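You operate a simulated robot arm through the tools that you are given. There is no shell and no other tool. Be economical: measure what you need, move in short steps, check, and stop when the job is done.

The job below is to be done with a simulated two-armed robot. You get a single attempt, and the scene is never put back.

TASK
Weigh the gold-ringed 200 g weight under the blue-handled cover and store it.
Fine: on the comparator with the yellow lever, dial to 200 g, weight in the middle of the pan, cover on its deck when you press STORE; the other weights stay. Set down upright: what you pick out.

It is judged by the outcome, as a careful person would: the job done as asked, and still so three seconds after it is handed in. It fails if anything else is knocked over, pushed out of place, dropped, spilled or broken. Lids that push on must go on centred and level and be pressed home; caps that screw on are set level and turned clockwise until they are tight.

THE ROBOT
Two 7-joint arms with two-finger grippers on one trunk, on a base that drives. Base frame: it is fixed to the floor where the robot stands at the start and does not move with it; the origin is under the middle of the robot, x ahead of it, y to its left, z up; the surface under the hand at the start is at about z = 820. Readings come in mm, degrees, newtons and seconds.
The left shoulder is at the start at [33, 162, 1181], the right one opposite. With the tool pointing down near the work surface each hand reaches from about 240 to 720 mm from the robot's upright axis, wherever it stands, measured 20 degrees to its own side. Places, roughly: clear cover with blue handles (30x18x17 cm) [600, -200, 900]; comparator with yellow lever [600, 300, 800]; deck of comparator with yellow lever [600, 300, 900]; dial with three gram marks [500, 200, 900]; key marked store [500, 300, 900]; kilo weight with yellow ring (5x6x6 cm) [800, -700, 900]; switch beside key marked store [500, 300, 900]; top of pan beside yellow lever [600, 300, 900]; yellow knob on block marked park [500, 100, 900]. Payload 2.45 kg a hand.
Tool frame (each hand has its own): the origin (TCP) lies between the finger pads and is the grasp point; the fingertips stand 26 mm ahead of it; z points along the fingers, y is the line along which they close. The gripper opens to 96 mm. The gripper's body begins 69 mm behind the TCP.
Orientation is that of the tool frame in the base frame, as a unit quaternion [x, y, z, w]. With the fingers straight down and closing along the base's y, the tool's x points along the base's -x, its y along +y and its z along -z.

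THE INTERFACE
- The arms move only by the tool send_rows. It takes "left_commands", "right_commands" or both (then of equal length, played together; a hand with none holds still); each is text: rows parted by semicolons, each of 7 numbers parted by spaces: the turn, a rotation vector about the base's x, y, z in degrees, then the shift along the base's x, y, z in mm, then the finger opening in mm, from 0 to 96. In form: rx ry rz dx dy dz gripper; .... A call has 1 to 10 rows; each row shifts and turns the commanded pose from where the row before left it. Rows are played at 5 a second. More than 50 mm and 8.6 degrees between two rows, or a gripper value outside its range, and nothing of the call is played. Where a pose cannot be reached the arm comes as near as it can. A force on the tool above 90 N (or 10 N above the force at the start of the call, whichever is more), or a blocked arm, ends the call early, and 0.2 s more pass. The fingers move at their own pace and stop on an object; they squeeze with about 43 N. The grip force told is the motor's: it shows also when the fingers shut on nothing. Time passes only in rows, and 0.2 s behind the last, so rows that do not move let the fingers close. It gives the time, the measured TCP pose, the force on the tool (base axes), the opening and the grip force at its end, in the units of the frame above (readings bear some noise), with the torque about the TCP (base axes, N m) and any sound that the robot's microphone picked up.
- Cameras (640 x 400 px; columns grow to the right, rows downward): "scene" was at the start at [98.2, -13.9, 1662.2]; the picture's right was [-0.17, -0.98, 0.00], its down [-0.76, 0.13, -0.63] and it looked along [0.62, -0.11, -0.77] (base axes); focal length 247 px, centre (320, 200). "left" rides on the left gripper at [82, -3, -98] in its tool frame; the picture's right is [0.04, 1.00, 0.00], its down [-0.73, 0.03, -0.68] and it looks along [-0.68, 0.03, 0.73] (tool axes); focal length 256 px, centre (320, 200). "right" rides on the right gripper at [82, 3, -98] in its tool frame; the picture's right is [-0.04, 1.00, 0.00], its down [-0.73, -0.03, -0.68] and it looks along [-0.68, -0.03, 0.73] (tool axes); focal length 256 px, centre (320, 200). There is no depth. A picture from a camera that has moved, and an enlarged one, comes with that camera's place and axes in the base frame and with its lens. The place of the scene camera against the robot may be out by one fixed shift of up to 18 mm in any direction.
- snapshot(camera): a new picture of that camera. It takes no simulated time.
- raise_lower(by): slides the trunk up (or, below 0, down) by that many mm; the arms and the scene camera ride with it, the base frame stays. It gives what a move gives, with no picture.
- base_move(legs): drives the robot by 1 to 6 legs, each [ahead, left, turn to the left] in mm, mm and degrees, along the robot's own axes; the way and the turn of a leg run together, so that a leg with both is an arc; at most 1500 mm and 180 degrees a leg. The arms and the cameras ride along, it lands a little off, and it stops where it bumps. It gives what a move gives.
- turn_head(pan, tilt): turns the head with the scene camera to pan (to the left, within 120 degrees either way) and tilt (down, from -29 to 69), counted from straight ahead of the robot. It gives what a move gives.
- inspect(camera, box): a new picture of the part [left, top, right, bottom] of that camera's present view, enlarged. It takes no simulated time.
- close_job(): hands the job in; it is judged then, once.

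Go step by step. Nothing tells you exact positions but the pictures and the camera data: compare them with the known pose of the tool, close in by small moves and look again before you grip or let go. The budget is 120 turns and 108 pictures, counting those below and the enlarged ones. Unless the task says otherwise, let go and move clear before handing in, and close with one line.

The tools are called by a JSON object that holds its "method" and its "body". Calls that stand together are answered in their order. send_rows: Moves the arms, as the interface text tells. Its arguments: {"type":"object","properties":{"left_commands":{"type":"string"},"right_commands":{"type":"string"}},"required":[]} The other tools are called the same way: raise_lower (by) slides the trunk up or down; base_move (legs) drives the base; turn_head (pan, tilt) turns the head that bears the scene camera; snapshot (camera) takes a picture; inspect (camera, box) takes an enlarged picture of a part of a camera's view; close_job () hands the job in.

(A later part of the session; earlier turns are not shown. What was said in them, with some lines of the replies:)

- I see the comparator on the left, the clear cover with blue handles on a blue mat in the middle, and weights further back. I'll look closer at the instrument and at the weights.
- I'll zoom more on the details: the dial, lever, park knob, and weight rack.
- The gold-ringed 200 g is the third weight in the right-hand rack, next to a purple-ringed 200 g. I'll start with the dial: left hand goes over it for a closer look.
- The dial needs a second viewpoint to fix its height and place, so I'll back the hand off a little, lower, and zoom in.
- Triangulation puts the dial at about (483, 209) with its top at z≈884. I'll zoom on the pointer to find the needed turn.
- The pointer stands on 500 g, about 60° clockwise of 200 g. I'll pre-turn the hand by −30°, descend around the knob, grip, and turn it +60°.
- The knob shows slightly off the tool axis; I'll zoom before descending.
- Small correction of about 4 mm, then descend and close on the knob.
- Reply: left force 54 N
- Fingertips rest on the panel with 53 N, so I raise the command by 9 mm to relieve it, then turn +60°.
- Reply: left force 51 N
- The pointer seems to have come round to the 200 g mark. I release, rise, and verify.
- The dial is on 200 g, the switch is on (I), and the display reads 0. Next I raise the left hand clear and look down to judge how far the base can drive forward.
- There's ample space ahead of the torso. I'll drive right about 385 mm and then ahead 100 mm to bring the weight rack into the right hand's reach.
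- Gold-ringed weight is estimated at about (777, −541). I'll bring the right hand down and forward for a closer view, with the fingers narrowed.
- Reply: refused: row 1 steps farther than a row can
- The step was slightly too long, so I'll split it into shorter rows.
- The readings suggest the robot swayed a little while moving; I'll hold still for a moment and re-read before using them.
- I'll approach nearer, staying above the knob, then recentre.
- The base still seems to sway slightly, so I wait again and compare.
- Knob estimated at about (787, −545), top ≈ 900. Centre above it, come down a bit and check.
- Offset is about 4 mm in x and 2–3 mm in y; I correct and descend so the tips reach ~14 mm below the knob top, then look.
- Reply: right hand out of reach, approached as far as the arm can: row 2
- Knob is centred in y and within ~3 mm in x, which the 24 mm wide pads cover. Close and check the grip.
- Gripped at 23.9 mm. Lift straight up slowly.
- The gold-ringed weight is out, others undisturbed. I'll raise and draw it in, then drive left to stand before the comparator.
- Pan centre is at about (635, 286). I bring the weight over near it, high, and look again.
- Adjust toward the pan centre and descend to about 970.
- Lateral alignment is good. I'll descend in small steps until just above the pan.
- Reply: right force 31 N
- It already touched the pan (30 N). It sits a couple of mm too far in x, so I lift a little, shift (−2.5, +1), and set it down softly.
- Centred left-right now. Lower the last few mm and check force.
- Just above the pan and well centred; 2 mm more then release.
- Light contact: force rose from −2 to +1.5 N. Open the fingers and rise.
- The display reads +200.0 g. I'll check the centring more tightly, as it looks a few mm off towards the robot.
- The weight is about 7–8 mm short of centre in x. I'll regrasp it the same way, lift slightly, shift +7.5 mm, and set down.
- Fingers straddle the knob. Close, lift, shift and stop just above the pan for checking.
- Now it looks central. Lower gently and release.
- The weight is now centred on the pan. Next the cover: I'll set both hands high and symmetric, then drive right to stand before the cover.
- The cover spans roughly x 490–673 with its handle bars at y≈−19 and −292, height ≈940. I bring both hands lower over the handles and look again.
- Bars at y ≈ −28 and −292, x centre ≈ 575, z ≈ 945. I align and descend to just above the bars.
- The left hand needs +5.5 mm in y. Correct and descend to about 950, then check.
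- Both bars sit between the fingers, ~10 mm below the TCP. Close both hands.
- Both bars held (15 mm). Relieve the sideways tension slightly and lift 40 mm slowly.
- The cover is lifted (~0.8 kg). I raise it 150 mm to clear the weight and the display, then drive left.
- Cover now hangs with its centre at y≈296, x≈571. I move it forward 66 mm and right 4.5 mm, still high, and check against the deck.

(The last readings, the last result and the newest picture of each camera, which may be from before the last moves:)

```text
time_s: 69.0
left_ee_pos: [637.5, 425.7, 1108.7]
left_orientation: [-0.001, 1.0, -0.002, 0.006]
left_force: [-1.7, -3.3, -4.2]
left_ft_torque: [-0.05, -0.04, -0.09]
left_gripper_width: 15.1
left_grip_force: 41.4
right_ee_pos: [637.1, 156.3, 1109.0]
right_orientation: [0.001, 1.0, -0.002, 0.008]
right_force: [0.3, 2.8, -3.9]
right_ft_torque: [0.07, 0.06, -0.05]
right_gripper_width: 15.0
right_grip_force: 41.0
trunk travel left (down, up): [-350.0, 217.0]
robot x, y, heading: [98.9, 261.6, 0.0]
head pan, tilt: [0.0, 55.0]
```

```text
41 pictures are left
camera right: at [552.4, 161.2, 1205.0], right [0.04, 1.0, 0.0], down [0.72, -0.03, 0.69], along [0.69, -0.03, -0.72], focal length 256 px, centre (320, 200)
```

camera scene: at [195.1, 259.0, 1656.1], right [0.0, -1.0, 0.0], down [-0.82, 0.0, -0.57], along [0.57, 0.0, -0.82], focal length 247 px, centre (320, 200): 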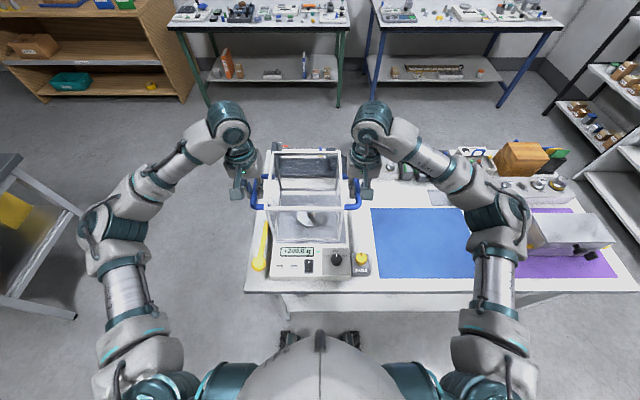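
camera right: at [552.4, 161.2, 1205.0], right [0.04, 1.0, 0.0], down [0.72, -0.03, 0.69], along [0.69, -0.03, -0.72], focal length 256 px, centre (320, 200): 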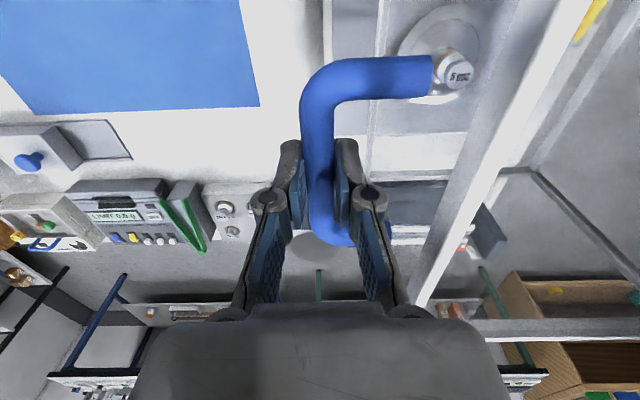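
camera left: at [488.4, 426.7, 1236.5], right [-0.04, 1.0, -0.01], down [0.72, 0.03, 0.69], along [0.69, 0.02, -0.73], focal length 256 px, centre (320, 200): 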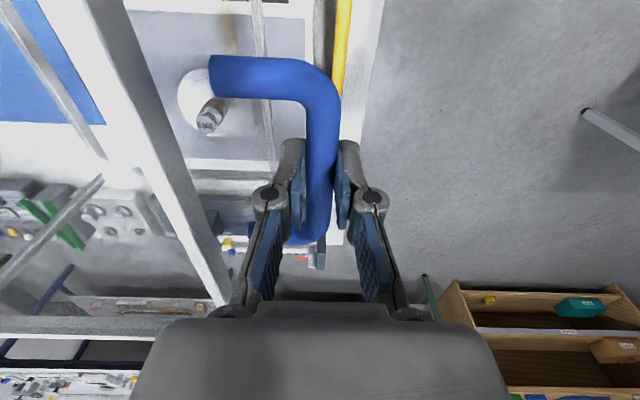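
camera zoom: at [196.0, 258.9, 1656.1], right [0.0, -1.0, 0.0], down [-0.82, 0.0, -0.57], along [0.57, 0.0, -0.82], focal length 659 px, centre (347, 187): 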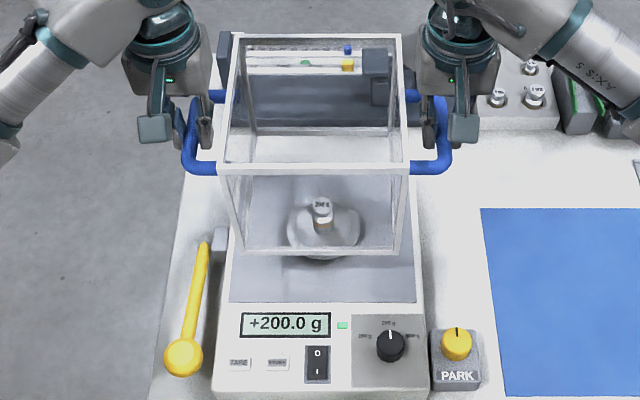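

Lateral alignment is plausible. I descend 70 mm and compare the cover's bottom frame with the deck edges.

{"method": "send_rows", "body": {"left_commands": "0 0 0 0 0 -15 8;0 0 0 0 0 -15 8;0 0 0 0 0 -15 8;0 0 0 0 0 -15 8;0 0 0 0 0 -10 8;0 0 0 0 0 0 8;0 0 0 0 0 0 8;0 0 0 0 0 0 8", "right_commands": "0 0 0 0 0 -15 8;0 0 0 0 0 -15 8;0 0 0 0 0 -15 8;0 0 0 0 0 -15 8;0 0 0 0 0 -10 8;0 0 0 0 0 0 8;0 0 0 0 0 0 8;0 0 0 0 0 0 8"}}

{"method": "inspect", "body": {"camera": "scene", "box": [250, 140, 378, 270]}}

{"method": "snapshot", "body": {"camera": "left"}}

{"method": "snapshot", "body": {"camera": "right"}}

```text
time_s: 70.8
left_ee_pos: [636.7, 426.2, 1039.0]
left_orientation: [-0.001, 1.0, -0.002, 0.006]
left_force: [0.7, 10.0, -3.3]
left_ft_torque: [0.06, -0.07, -0.03]
left_gripper_width: 14.6
left_grip_force: 41.3
right_ee_pos: [637.4, 158.0, 1037.6]
right_orientation: [0.001, 1.0, -0.003, 0.007]
right_force: [0.1, -8.2, -4.3]
right_ft_torque: [-0.15, 0.15, 0.18]
right_gripper_width: 14.6
right_grip_force: 41.4
trunk travel left (down, up): [-350.0, 217.0]
robot x, y, heading: [98.2, 258.7, 0.1]
head pan, tilt: [0.0, 55.0]
```

```text
3.08 times, centred on (314, 205) of scene
camera zoom: at [195.9, 258.8, 1656.1], right [0.0, -1.0, 0.0], down [-0.82, 0.0, -0.57], along [0.57, 0.0, -0.82], focal length 760 px, centre (338, 185)
```

zoom: 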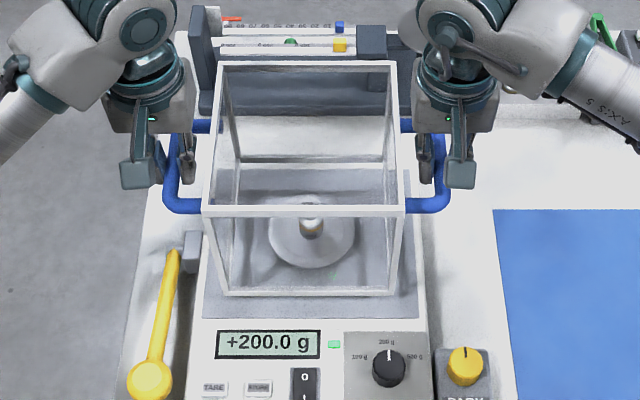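

```text
39 pictures are left
camera left: at [554.1, 422.1, 1136.5], right [-0.04, 1.0, -0.01], down [0.72, 0.03, 0.69], along [0.69, 0.03, -0.73], focal length 256 px, centre (320, 200)
```

left: 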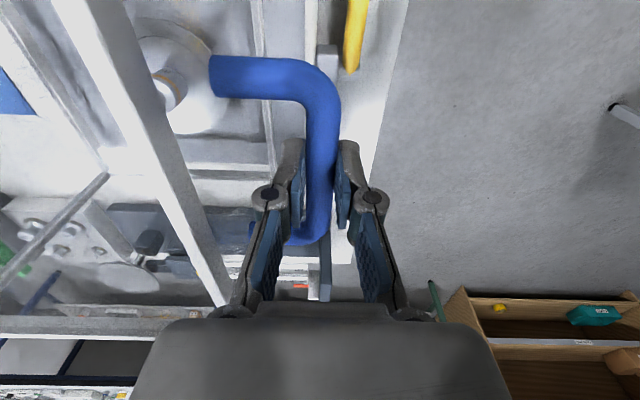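

```text
38 pictures are left
camera right: at [552.6, 161.7, 1134.3], right [0.04, 1.0, 0.0], down [0.72, -0.03, 0.69], along [0.69, -0.03, -0.72], focal length 256 px, centre (320, 200)
```

right: 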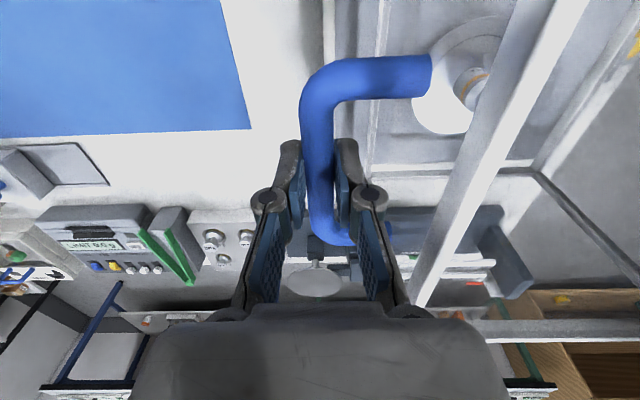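

The cover will land inside the deck with about 10–13 mm margins in x and 25 mm in y. I descend with small steps, watching force.

{"method": "send_rows", "body": {"left_commands": "0 0 0 0 -2 -8 8;0 0 0 0 0 -8 8;0 0 0 0 0 -6 8;0 0 0 0 0 0 8;0 0 0 0 0 0 8", "right_commands": "0 0 0 0 -2 -8 8;0 0 0 0 0 -8 8;0 0 0 0 0 -6 8;0 0 0 0 0 0 8;0 0 0 0 0 0 8"}}

{"method": "inspect", "body": {"camera": "scene", "box": [250, 140, 378, 270]}}

```text
time_s: 72.0
left_ee_pos: [636.4, 424.4, 1015.9]
left_orientation: [-0.001, 1.0, -0.003, 0.006]
left_force: [-0.4, 6.2, -4.1]
left_ft_torque: [0.13, 0.08, 0.01]
left_gripper_width: 15.1
left_grip_force: 41.3
right_ee_pos: [637.4, 155.7, 1016.0]
right_orientation: [0.0, 1.0, -0.002, 0.008]
right_force: [-0.1, -7.5, -2.9]
right_ft_torque: [-0.06, -0.04, 0.16]
right_gripper_width: 14.8
right_grip_force: 41.1
trunk travel left (down, up): [-350.0, 217.0]
robot x, y, heading: [96.8, 259.9, -0.1]
head pan, tilt: [0.0, 55.0]
```

```text
3.08 times, centred on (314, 205) of scene
camera zoom: at [195.9, 258.7, 1656.1], right [0.0, -1.0, 0.0], down [-0.82, 0.0, -0.57], along [0.57, 0.0, -0.82], focal length 760 px, centre (338, 185)
```

zoom: 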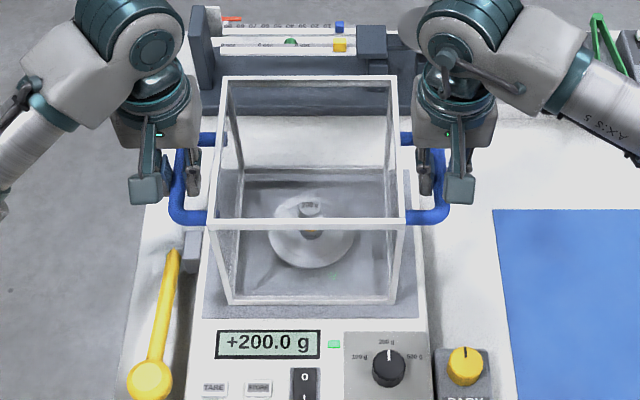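

I check the far edge before touching down.

{"method": "inspect", "body": {"camera": "scene", "box": [284, 180, 344, 220]}}

{"method": "inspect", "body": {"camera": "right", "box": [320, 100, 560, 250]}}

```text
10.00 times, centred on (314, 200) of scene
camera zoom: at [195.9, 258.7, 1656.1], right [0.0, -1.0, 0.0], down [-0.82, 0.0, -0.57], along [0.57, 0.0, -0.82], focal length 2470 px, centre (380, 200)
```

zoom: 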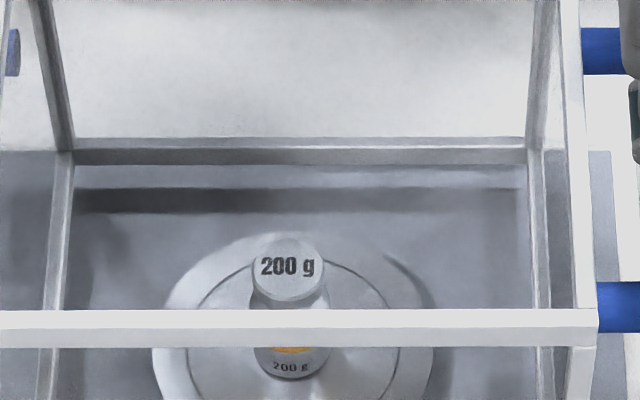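

```text
2.67 times, centred on (440, 175) of right
camera zoom: at [552.5, 159.4, 1112.4], right [0.04, 1.0, 0.0], down [0.72, -0.03, 0.69], along [0.69, -0.03, -0.72], focal length 683 px, centre (0, 267)
```

zoom: 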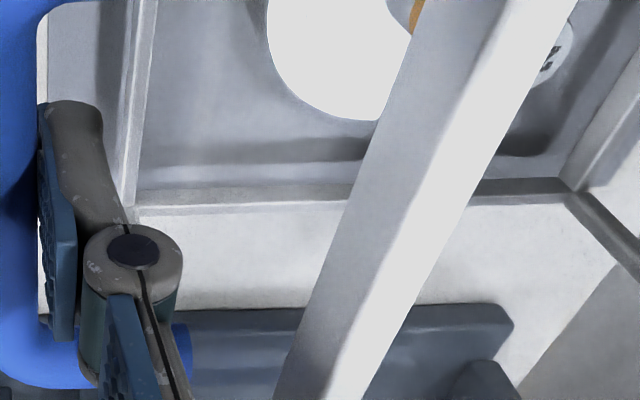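

Margins are balanced (~7 mm far, ~9 mm near). Lower until contact.

{"method": "send_rows", "body": {"left_commands": "0 0 0 0 0 -4 8;0 0 0 0 0 -3 8;0 0 0 0 0 0 8;0 0 0 0 0 0 8", "right_commands": "0 0 0 0 0 -4 8;0 0 0 0 0 -3 8;0 0 0 0 0 0 8;0 0 0 0 0 0 8"}}

```text
time_s: 73.0
left_ee_pos: [636.6, 423.7, 1010.1]
left_orientation: [-0.001, 1.0, -0.002, 0.006]
left_force: [0.5, 5.1, -4.0]
left_ft_torque: [0.06, 0.02, -0.03]
left_gripper_width: 14.8
left_grip_force: 41.2
right_ee_pos: [637.3, 155.9, 1009.2]
right_orientation: [0.002, 1.0, -0.002, 0.007]
right_force: [-0.2, -5.7, -3.7]
right_ft_torque: [-0.08, -0.01, 0.13]
right_gripper_width: 15.1
right_grip_force: 41.4
trunk travel left (down, up): [-350.0, 217.0]
robot x, y, heading: [104.4, 259.1, 0.1]
head pan, tilt: [0.0, 55.0]
```

{"method": "send_rows", "body": {"left_commands": "0 0 0 0 0 -2 8;0 0 0 0 0 -2 8;0 0 0 0 0 0 8;0 0 0 0 0 0 8", "right_commands": "0 0 0 0 0 -2 8;0 0 0 0 0 -2 8;0 0 0 0 0 0 8;0 0 0 0 0 0 8"}}

```text
time_s: 74.0
left_ee_pos: [635.7, 425.0, 1005.2]
left_orientation: [-0.001, 1.0, -0.003, 0.007]
left_force: [0.7, 8.2, -3.3]
left_ft_torque: [0.12, 0.08, -0.07]
left_gripper_width: 14.9
left_grip_force: 41.2
right_ee_pos: [636.2, 155.0, 1005.4]
right_orientation: [0.001, 1.0, -0.003, 0.007]
right_force: [0.1, -7.2, -4.8]
right_ft_torque: [-0.14, -0.02, 0.11]
right_gripper_width: 14.9
right_grip_force: 40.6
trunk travel left (down, up): [-350.0, 217.0]
robot x, y, heading: [100.7, 262.6, -0.2]
head pan, tilt: [0.0, 55.0]
```

Still hanging freely; continue down in 2 mm steps.

{"method": "send_rows", "body": {"left_commands": "0 0 0 0 0 -2 8;0 0 0 0 0 -1 8;0 0 0 0 0 0 8", "right_commands": "0 0 0 0 0 -2 8;0 0 0 0 0 -1 8;0 0 0 0 0 0 8"}}

{"method": "inspect", "body": {"camera": "scene", "box": [264, 180, 364, 250]}}

```text
time_s: 74.8
left_ee_pos: [636.9, 424.0, 1003.6]
left_orientation: [-0.001, 1.0, -0.004, 0.008]
left_force: [4.8, 9.1, 12.8]
left_ft_torque: [0.17, 0.64, -0.24]
left_gripper_width: 15.0
left_grip_force: 41.3
right_ee_pos: [637.0, 153.9, 1002.6]
right_orientation: [0.001, 1.0, -0.002, 0.009]
right_force: [3.8, -8.8, 5.2]
right_ft_torque: [-0.13, 0.53, 0.03]
right_gripper_width: 14.9
right_grip_force: 41.2
trunk travel left (down, up): [-350.0, 217.0]
robot x, y, heading: [92.9, 257.9, -0.0]
head pan, tilt: [0.0, 55.0]
```

```text
5.71 times, centred on (314, 215) of scene
camera zoom: at [193.6, 258.3, 1656.6], right [0.0, -1.0, 0.0], down [-0.82, 0.0, -0.57], along [0.57, 0.0, -0.82], focal length 1412 px, centre (354, 114)
```

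zoom: 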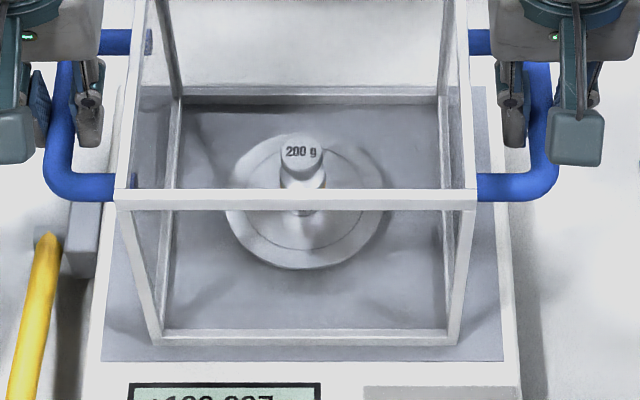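

Contact made and the display now gives a fine reading under the cover. I release both handles together and rise straight up.

{"method": "send_rows", "body": {"left_commands": "0 0 0 0 0 0.5 8;0 0 0 0 0 0 22;0 0 0 0 0 0 34;0 0 0 0 0 0 36;0 0 0 0 0 10 36;0 0 0 0 0 20 36;0 0 0 0 0 30 36;0 0 0 0 0 40 36;0 0 0 0 0 40 36", "right_commands": "0 0 0 0 0 0.5 8;0 0 0 0 0 0 22;0 0 0 0 0 0 34;0 0 0 0 0 0 36;0 0 0 0 0 10 36;0 0 0 0 0 20 36;0 0 0 0 0 30 36;0 0 0 0 0 40 36;0 0 0 0 0 40 36"}}

{"method": "inspect", "body": {"camera": "scene", "box": [240, 170, 380, 280]}}

```text
time_s: 76.8
left_ee_pos: [636.8, 426.2, 1144.1]
left_orientation: [-0.001, 1.0, -0.002, 0.007]
left_force: [-0.6, 0.2, 0.0]
left_ft_torque: [0.03, -0.02, 0.02]
left_gripper_width: 36.0
left_grip_force: 0.1
right_ee_pos: [635.3, 155.2, 1146.0]
right_orientation: [0.001, 1.0, -0.002, 0.008]
right_force: [-0.1, 0.0, 1.1]
right_ft_torque: [-0.01, -0.02, -0.03]
right_gripper_width: 36.0
right_grip_force: 0.0
trunk travel left (down, up): [-350.0, 217.0]
robot x, y, heading: [96.6, 261.7, -0.1]
head pan, tilt: [0.0, 55.0]
```

```text
3.64 times, centred on (310, 225) of scene
camera zoom: at [192.2, 258.7, 1656.4], right [0.0, -1.0, 0.0], down [-0.82, 0.0, -0.57], along [0.57, 0.0, -0.82], focal length 898 px, centre (356, 109)
```

zoom: 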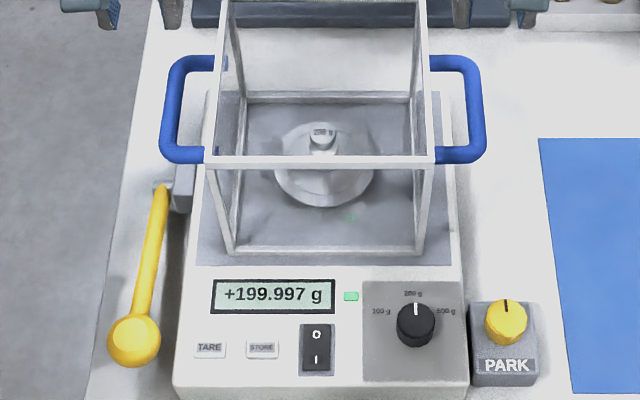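

Reading +199.997 g with a green light, and the cover is level on the deck. Now the left hand goes, fingers closed, to look at the STORE key.

{"method": "send_rows", "body": {"left_commands": "0 0 0 -40 -10 0 0;0 0 0 -40 -15 0 0;0 0 0 -40 -15 0 0;0 0 0 -40 -15 0 0;0 0 0 -35 -15 -30 0;0 0 0 -10 -15 -40 0;0 0 0 0 0 -45 0;0 0 0 0 0 -35 0;0 0 0 0 0 0 0;0 0 0 0 0 0 0"}}

{"method": "snapshot", "body": {"camera": "left"}}

```text
time_s: 79.0
left_ee_pos: [431.3, 339.7, 993.0]
left_orientation: [-0.001, 1.0, -0.003, 0.007]
left_force: [0.6, 0.2, -0.2]
left_ft_torque: [0.0, 0.0, -0.01]
left_gripper_width: 0.0
left_grip_force: 28.3
right_ee_pos: [637.1, 154.2, 1144.3]
right_orientation: [0.001, 1.0, -0.001, 0.008]
right_force: [-0.1, 0.6, -0.6]
right_ft_torque: [-0.01, -0.03, 0.03]
right_gripper_width: 36.0
right_grip_force: 0.1
trunk travel left (down, up): [-350.0, 217.0]
robot x, y, heading: [100.4, 259.2, -0.0]
head pan, tilt: [0.0, 55.0]
```

```text
32 pictures are left
camera left: at [348.5, 336.0, 1091.3], right [-0.04, 1.0, -0.01], down [0.72, 0.03, 0.69], along [0.69, 0.02, -0.73], focal length 256 px, centre (320, 200)
```

left: 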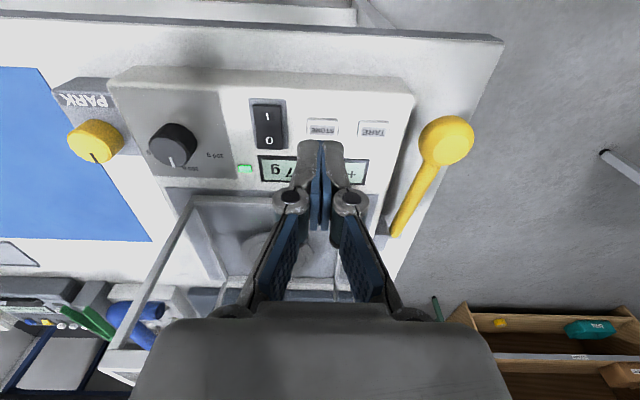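

STORE is at about (460, 340, 878). I tilt the hand by 20° so just the fingertip edge presses, and come to ~12 mm above it.

{"method": "send_rows", "body": {"left_commands": "0 -6.7 0 10 0 -20 0;0 -6.7 0 10 0.5 -20 0;0 -6.6 0 10.5 0 -20 0;0 0 0 0 0 -12 0;0 0 0 0 0 0 0;0 0 0 0 0 0 0"}}

{"method": "snapshot", "body": {"camera": "left"}}

{"method": "inspect", "body": {"camera": "scene", "box": [250, 220, 350, 290]}}

```text
time_s: 80.4
left_ee_pos: [462.9, 341.4, 920.9]
left_orientation: [-0.001, 0.984, -0.003, 0.18]
left_force: [-0.6, 0.1, -0.2]
left_ft_torque: [0.0, -0.01, -0.05]
left_gripper_width: 0.3
left_grip_force: 28.5
right_ee_pos: [636.6, 155.0, 1143.8]
right_orientation: [0.001, 1.0, -0.002, 0.008]
right_force: [-0.7, 0.7, 0.0]
right_ft_torque: [0.0, -0.05, 0.01]
right_gripper_width: 36.1
right_grip_force: 0.0
trunk travel left (down, up): [-350.0, 217.0]
robot x, y, heading: [98.7, 257.8, -0.2]
head pan, tilt: [0.0, 55.0]
```

```text
31 pictures are left
camera left: at [351.6, 336.3, 984.9], right [-0.04, 1.0, -0.02], down [0.45, 0.03, 0.89], along [0.89, 0.02, -0.45], focal length 256 px, centre (320, 200)
```

left: 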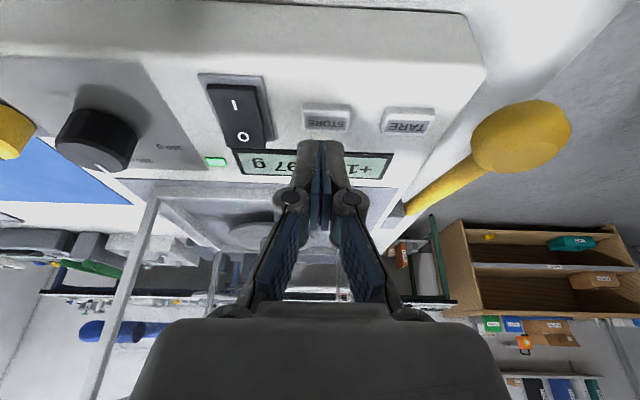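

```text
5.71 times, centred on (300, 255) of scene
camera zoom: at [193.4, 258.3, 1656.3], right [0.0, -1.0, 0.0], down [-0.82, 0.0, -0.57], along [0.57, 0.0, -0.82], focal length 1412 px, centre (434, -114)
```

zoom: 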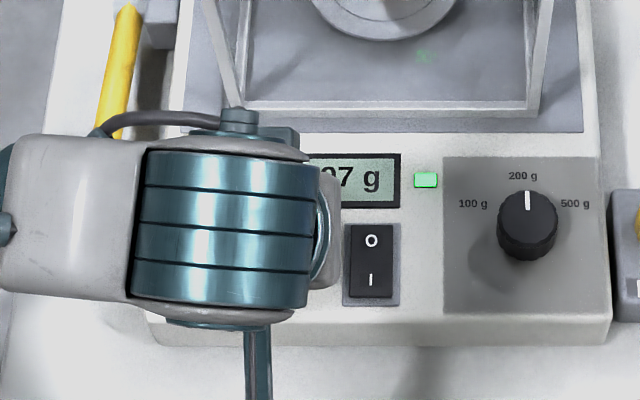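

Aligned over STORE. Descend in small steps to the key.

{"method": "send_rows", "body": {"left_commands": "0 0 0 0 0.5 -5 0;0 0 0 0 0 -4 0;0 0 0 0 0 -2 0;0 0 0 0 0 0 0"}}

{"method": "inspect", "body": {"camera": "left", "box": [230, 90, 410, 200]}}

```text
time_s: 81.4
left_ee_pos: [462.2, 340.0, 910.3]
left_orientation: [0.0, 0.984, -0.003, 0.18]
left_force: [-0.3, 0.0, -0.2]
left_ft_torque: [0.02, 0.01, 0.03]
left_gripper_width: 0.0
left_grip_force: 28.6
right_ee_pos: [636.4, 155.6, 1143.3]
right_orientation: [0.001, 1.0, -0.001, 0.007]
right_force: [0.0, 0.2, 1.0]
right_ft_torque: [0.0, -0.01, 0.03]
right_gripper_width: 36.1
right_grip_force: 0.0
trunk travel left (down, up): [-350.0, 217.0]
robot x, y, heading: [98.8, 259.9, -0.4]
head pan, tilt: [0.0, 55.0]
```

```text
3.56 times, centred on (320, 145) of left
camera zoom: at [351.1, 336.0, 973.9], right [-0.04, 1.0, -0.02], down [0.45, 0.03, 0.89], along [0.89, 0.02, -0.45], focal length 910 px, centre (320, 396)
```

zoom: 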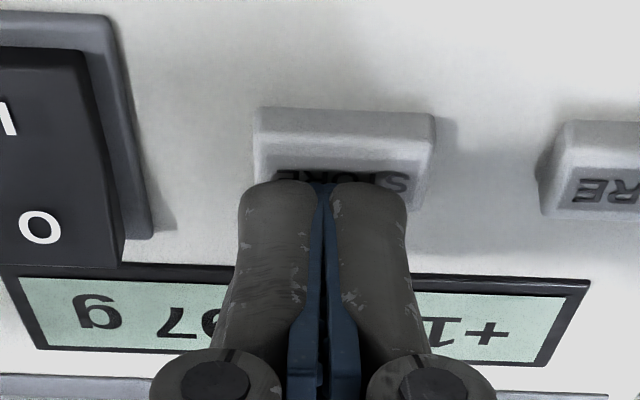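

Shift 3 mm in +y and 2 mm back to hit the key's middle, then press by small steps.

{"method": "send_rows", "body": {"left_commands": "0 0 0 -2 3 0 0;0 0 0 0 0 -3 0;0 0 0 0 0 -2 0;0 0 0 0 0 0 0"}}

```text
time_s: 82.4
left_ee_pos: [459.0, 343.5, 906.9]
left_orientation: [-0.001, 0.983, -0.004, 0.181]
left_force: [0.0, 0.7, 2.7]
left_ft_torque: [0.01, -0.01, 0.0]
left_gripper_width: 5.8
left_grip_force: 28.5
right_ee_pos: [636.4, 155.4, 1143.5]
right_orientation: [0.001, 1.0, -0.002, 0.008]
right_force: [-0.1, -0.5, 0.2]
right_ft_torque: [0.0, 0.01, -0.03]
right_gripper_width: 36.1
right_grip_force: 0.0
trunk travel left (down, up): [-350.0, 217.0]
robot x, y, heading: [96.3, 260.5, -0.0]
head pan, tilt: [0.0, 55.0]
heard: click
```

A click was heard. I look at the key and the display.

{"method": "inspect", "body": {"camera": "left", "box": [180, 70, 460, 220]}}

{"method": "send_rows", "body": {"left_commands": "0 0 0 0 0 15 0;0 0 0 -10 0 30 0;0 0 0 -20 20 40 0;0 6.7 0 -20 30 30 0;0 6.7 0 0 30 30 0;0 6.6 0 0 20 30 0;0 0 0 0 0 0 0"}}

{"method": "inspect", "body": {"camera": "scene", "box": [240, 170, 380, 290]}}

```text
2.29 times, centred on (320, 145) of left
camera zoom: at [348.9, 338.9, 969.5], right [-0.04, 1.0, -0.02], down [0.45, 0.03, 0.89], along [0.89, 0.02, -0.45], focal length 585 px, centre (320, 326)
```

zoom: 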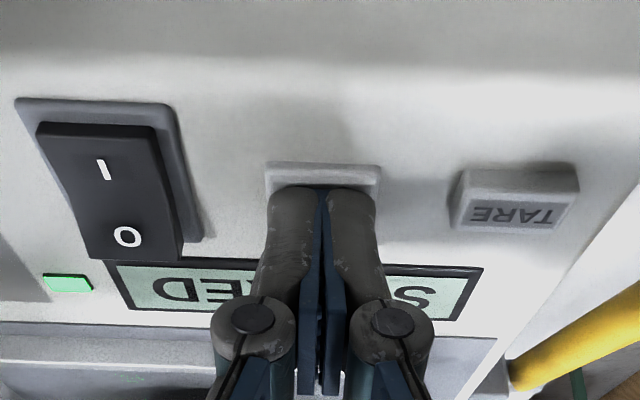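

```text
time_s: 84.0
left_ee_pos: [417.3, 440.4, 1081.4]
left_orientation: [-0.002, 1.0, -0.004, 0.007]
left_force: [1.0, -0.6, -0.4]
left_ft_torque: [0.01, 0.01, -0.03]
left_gripper_width: 0.0
left_grip_force: 28.1
left hand out of reach, approached as far as the arm can: row 4
right_ee_pos: [636.3, 155.4, 1143.2]
right_orientation: [0.0, 1.0, -0.003, 0.008]
right_force: [-0.4, 0.1, 0.2]
right_ft_torque: [-0.03, 0.0, 0.04]
right_gripper_width: 36.2
right_grip_force: 0.0
trunk travel left (down, up): [-350.0, 217.0]
robot x, y, heading: [97.1, 260.1, -0.3]
head pan, tilt: [0.0, 55.0]
```

```text
3.33 times, centred on (310, 230) of scene
camera zoom: at [193.4, 259.7, 1656.2], right [0.0, -1.0, 0.0], down [-0.82, 0.0, -0.57], along [0.57, 0.0, -0.82], focal length 823 px, centre (353, 100)
```

zoom: 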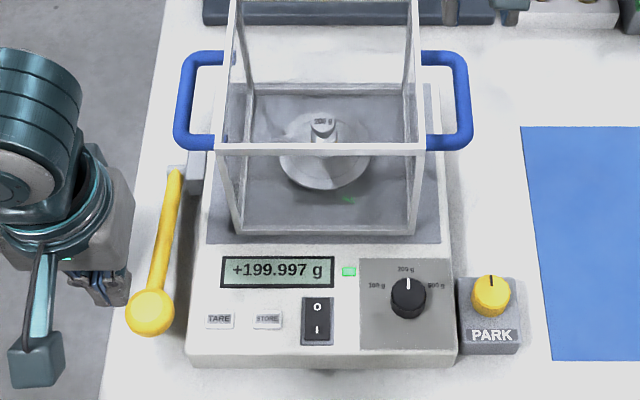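

The display showed STORED. One last overall look before handing in.

{"method": "snapshot", "body": {"camera": "scene"}}

```text
26 pictures are left
camera scene: at [193.4, 259.7, 1656.2], right [0.0, -1.0, 0.0], down [-0.82, 0.0, -0.57], along [0.57, 0.0, -0.82], focal length 247 px, centre (320, 200)
```

scene: 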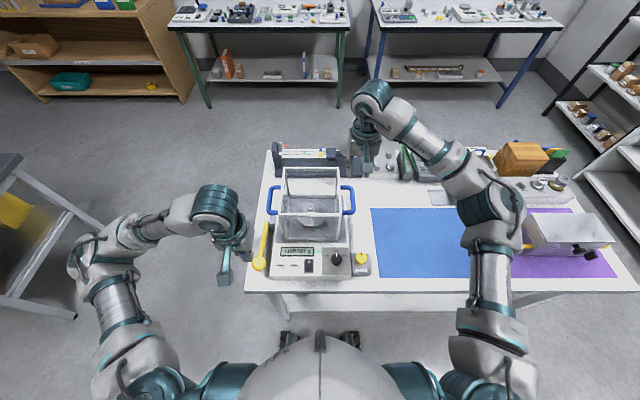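

Everything is in place and both hands are clear, so I'm handing in.

{"method": "close_job", "body": {}}

```text
The job is handed in.
```

The gold-ringed 200 g weight was weighed and stored. It stands upright in the middle of the pan, with the dial at 200 g and the cover level on the comparator's deck. The reading was +199.997 g and the display showed STORED when I pressed the key. The other weights were left in place.
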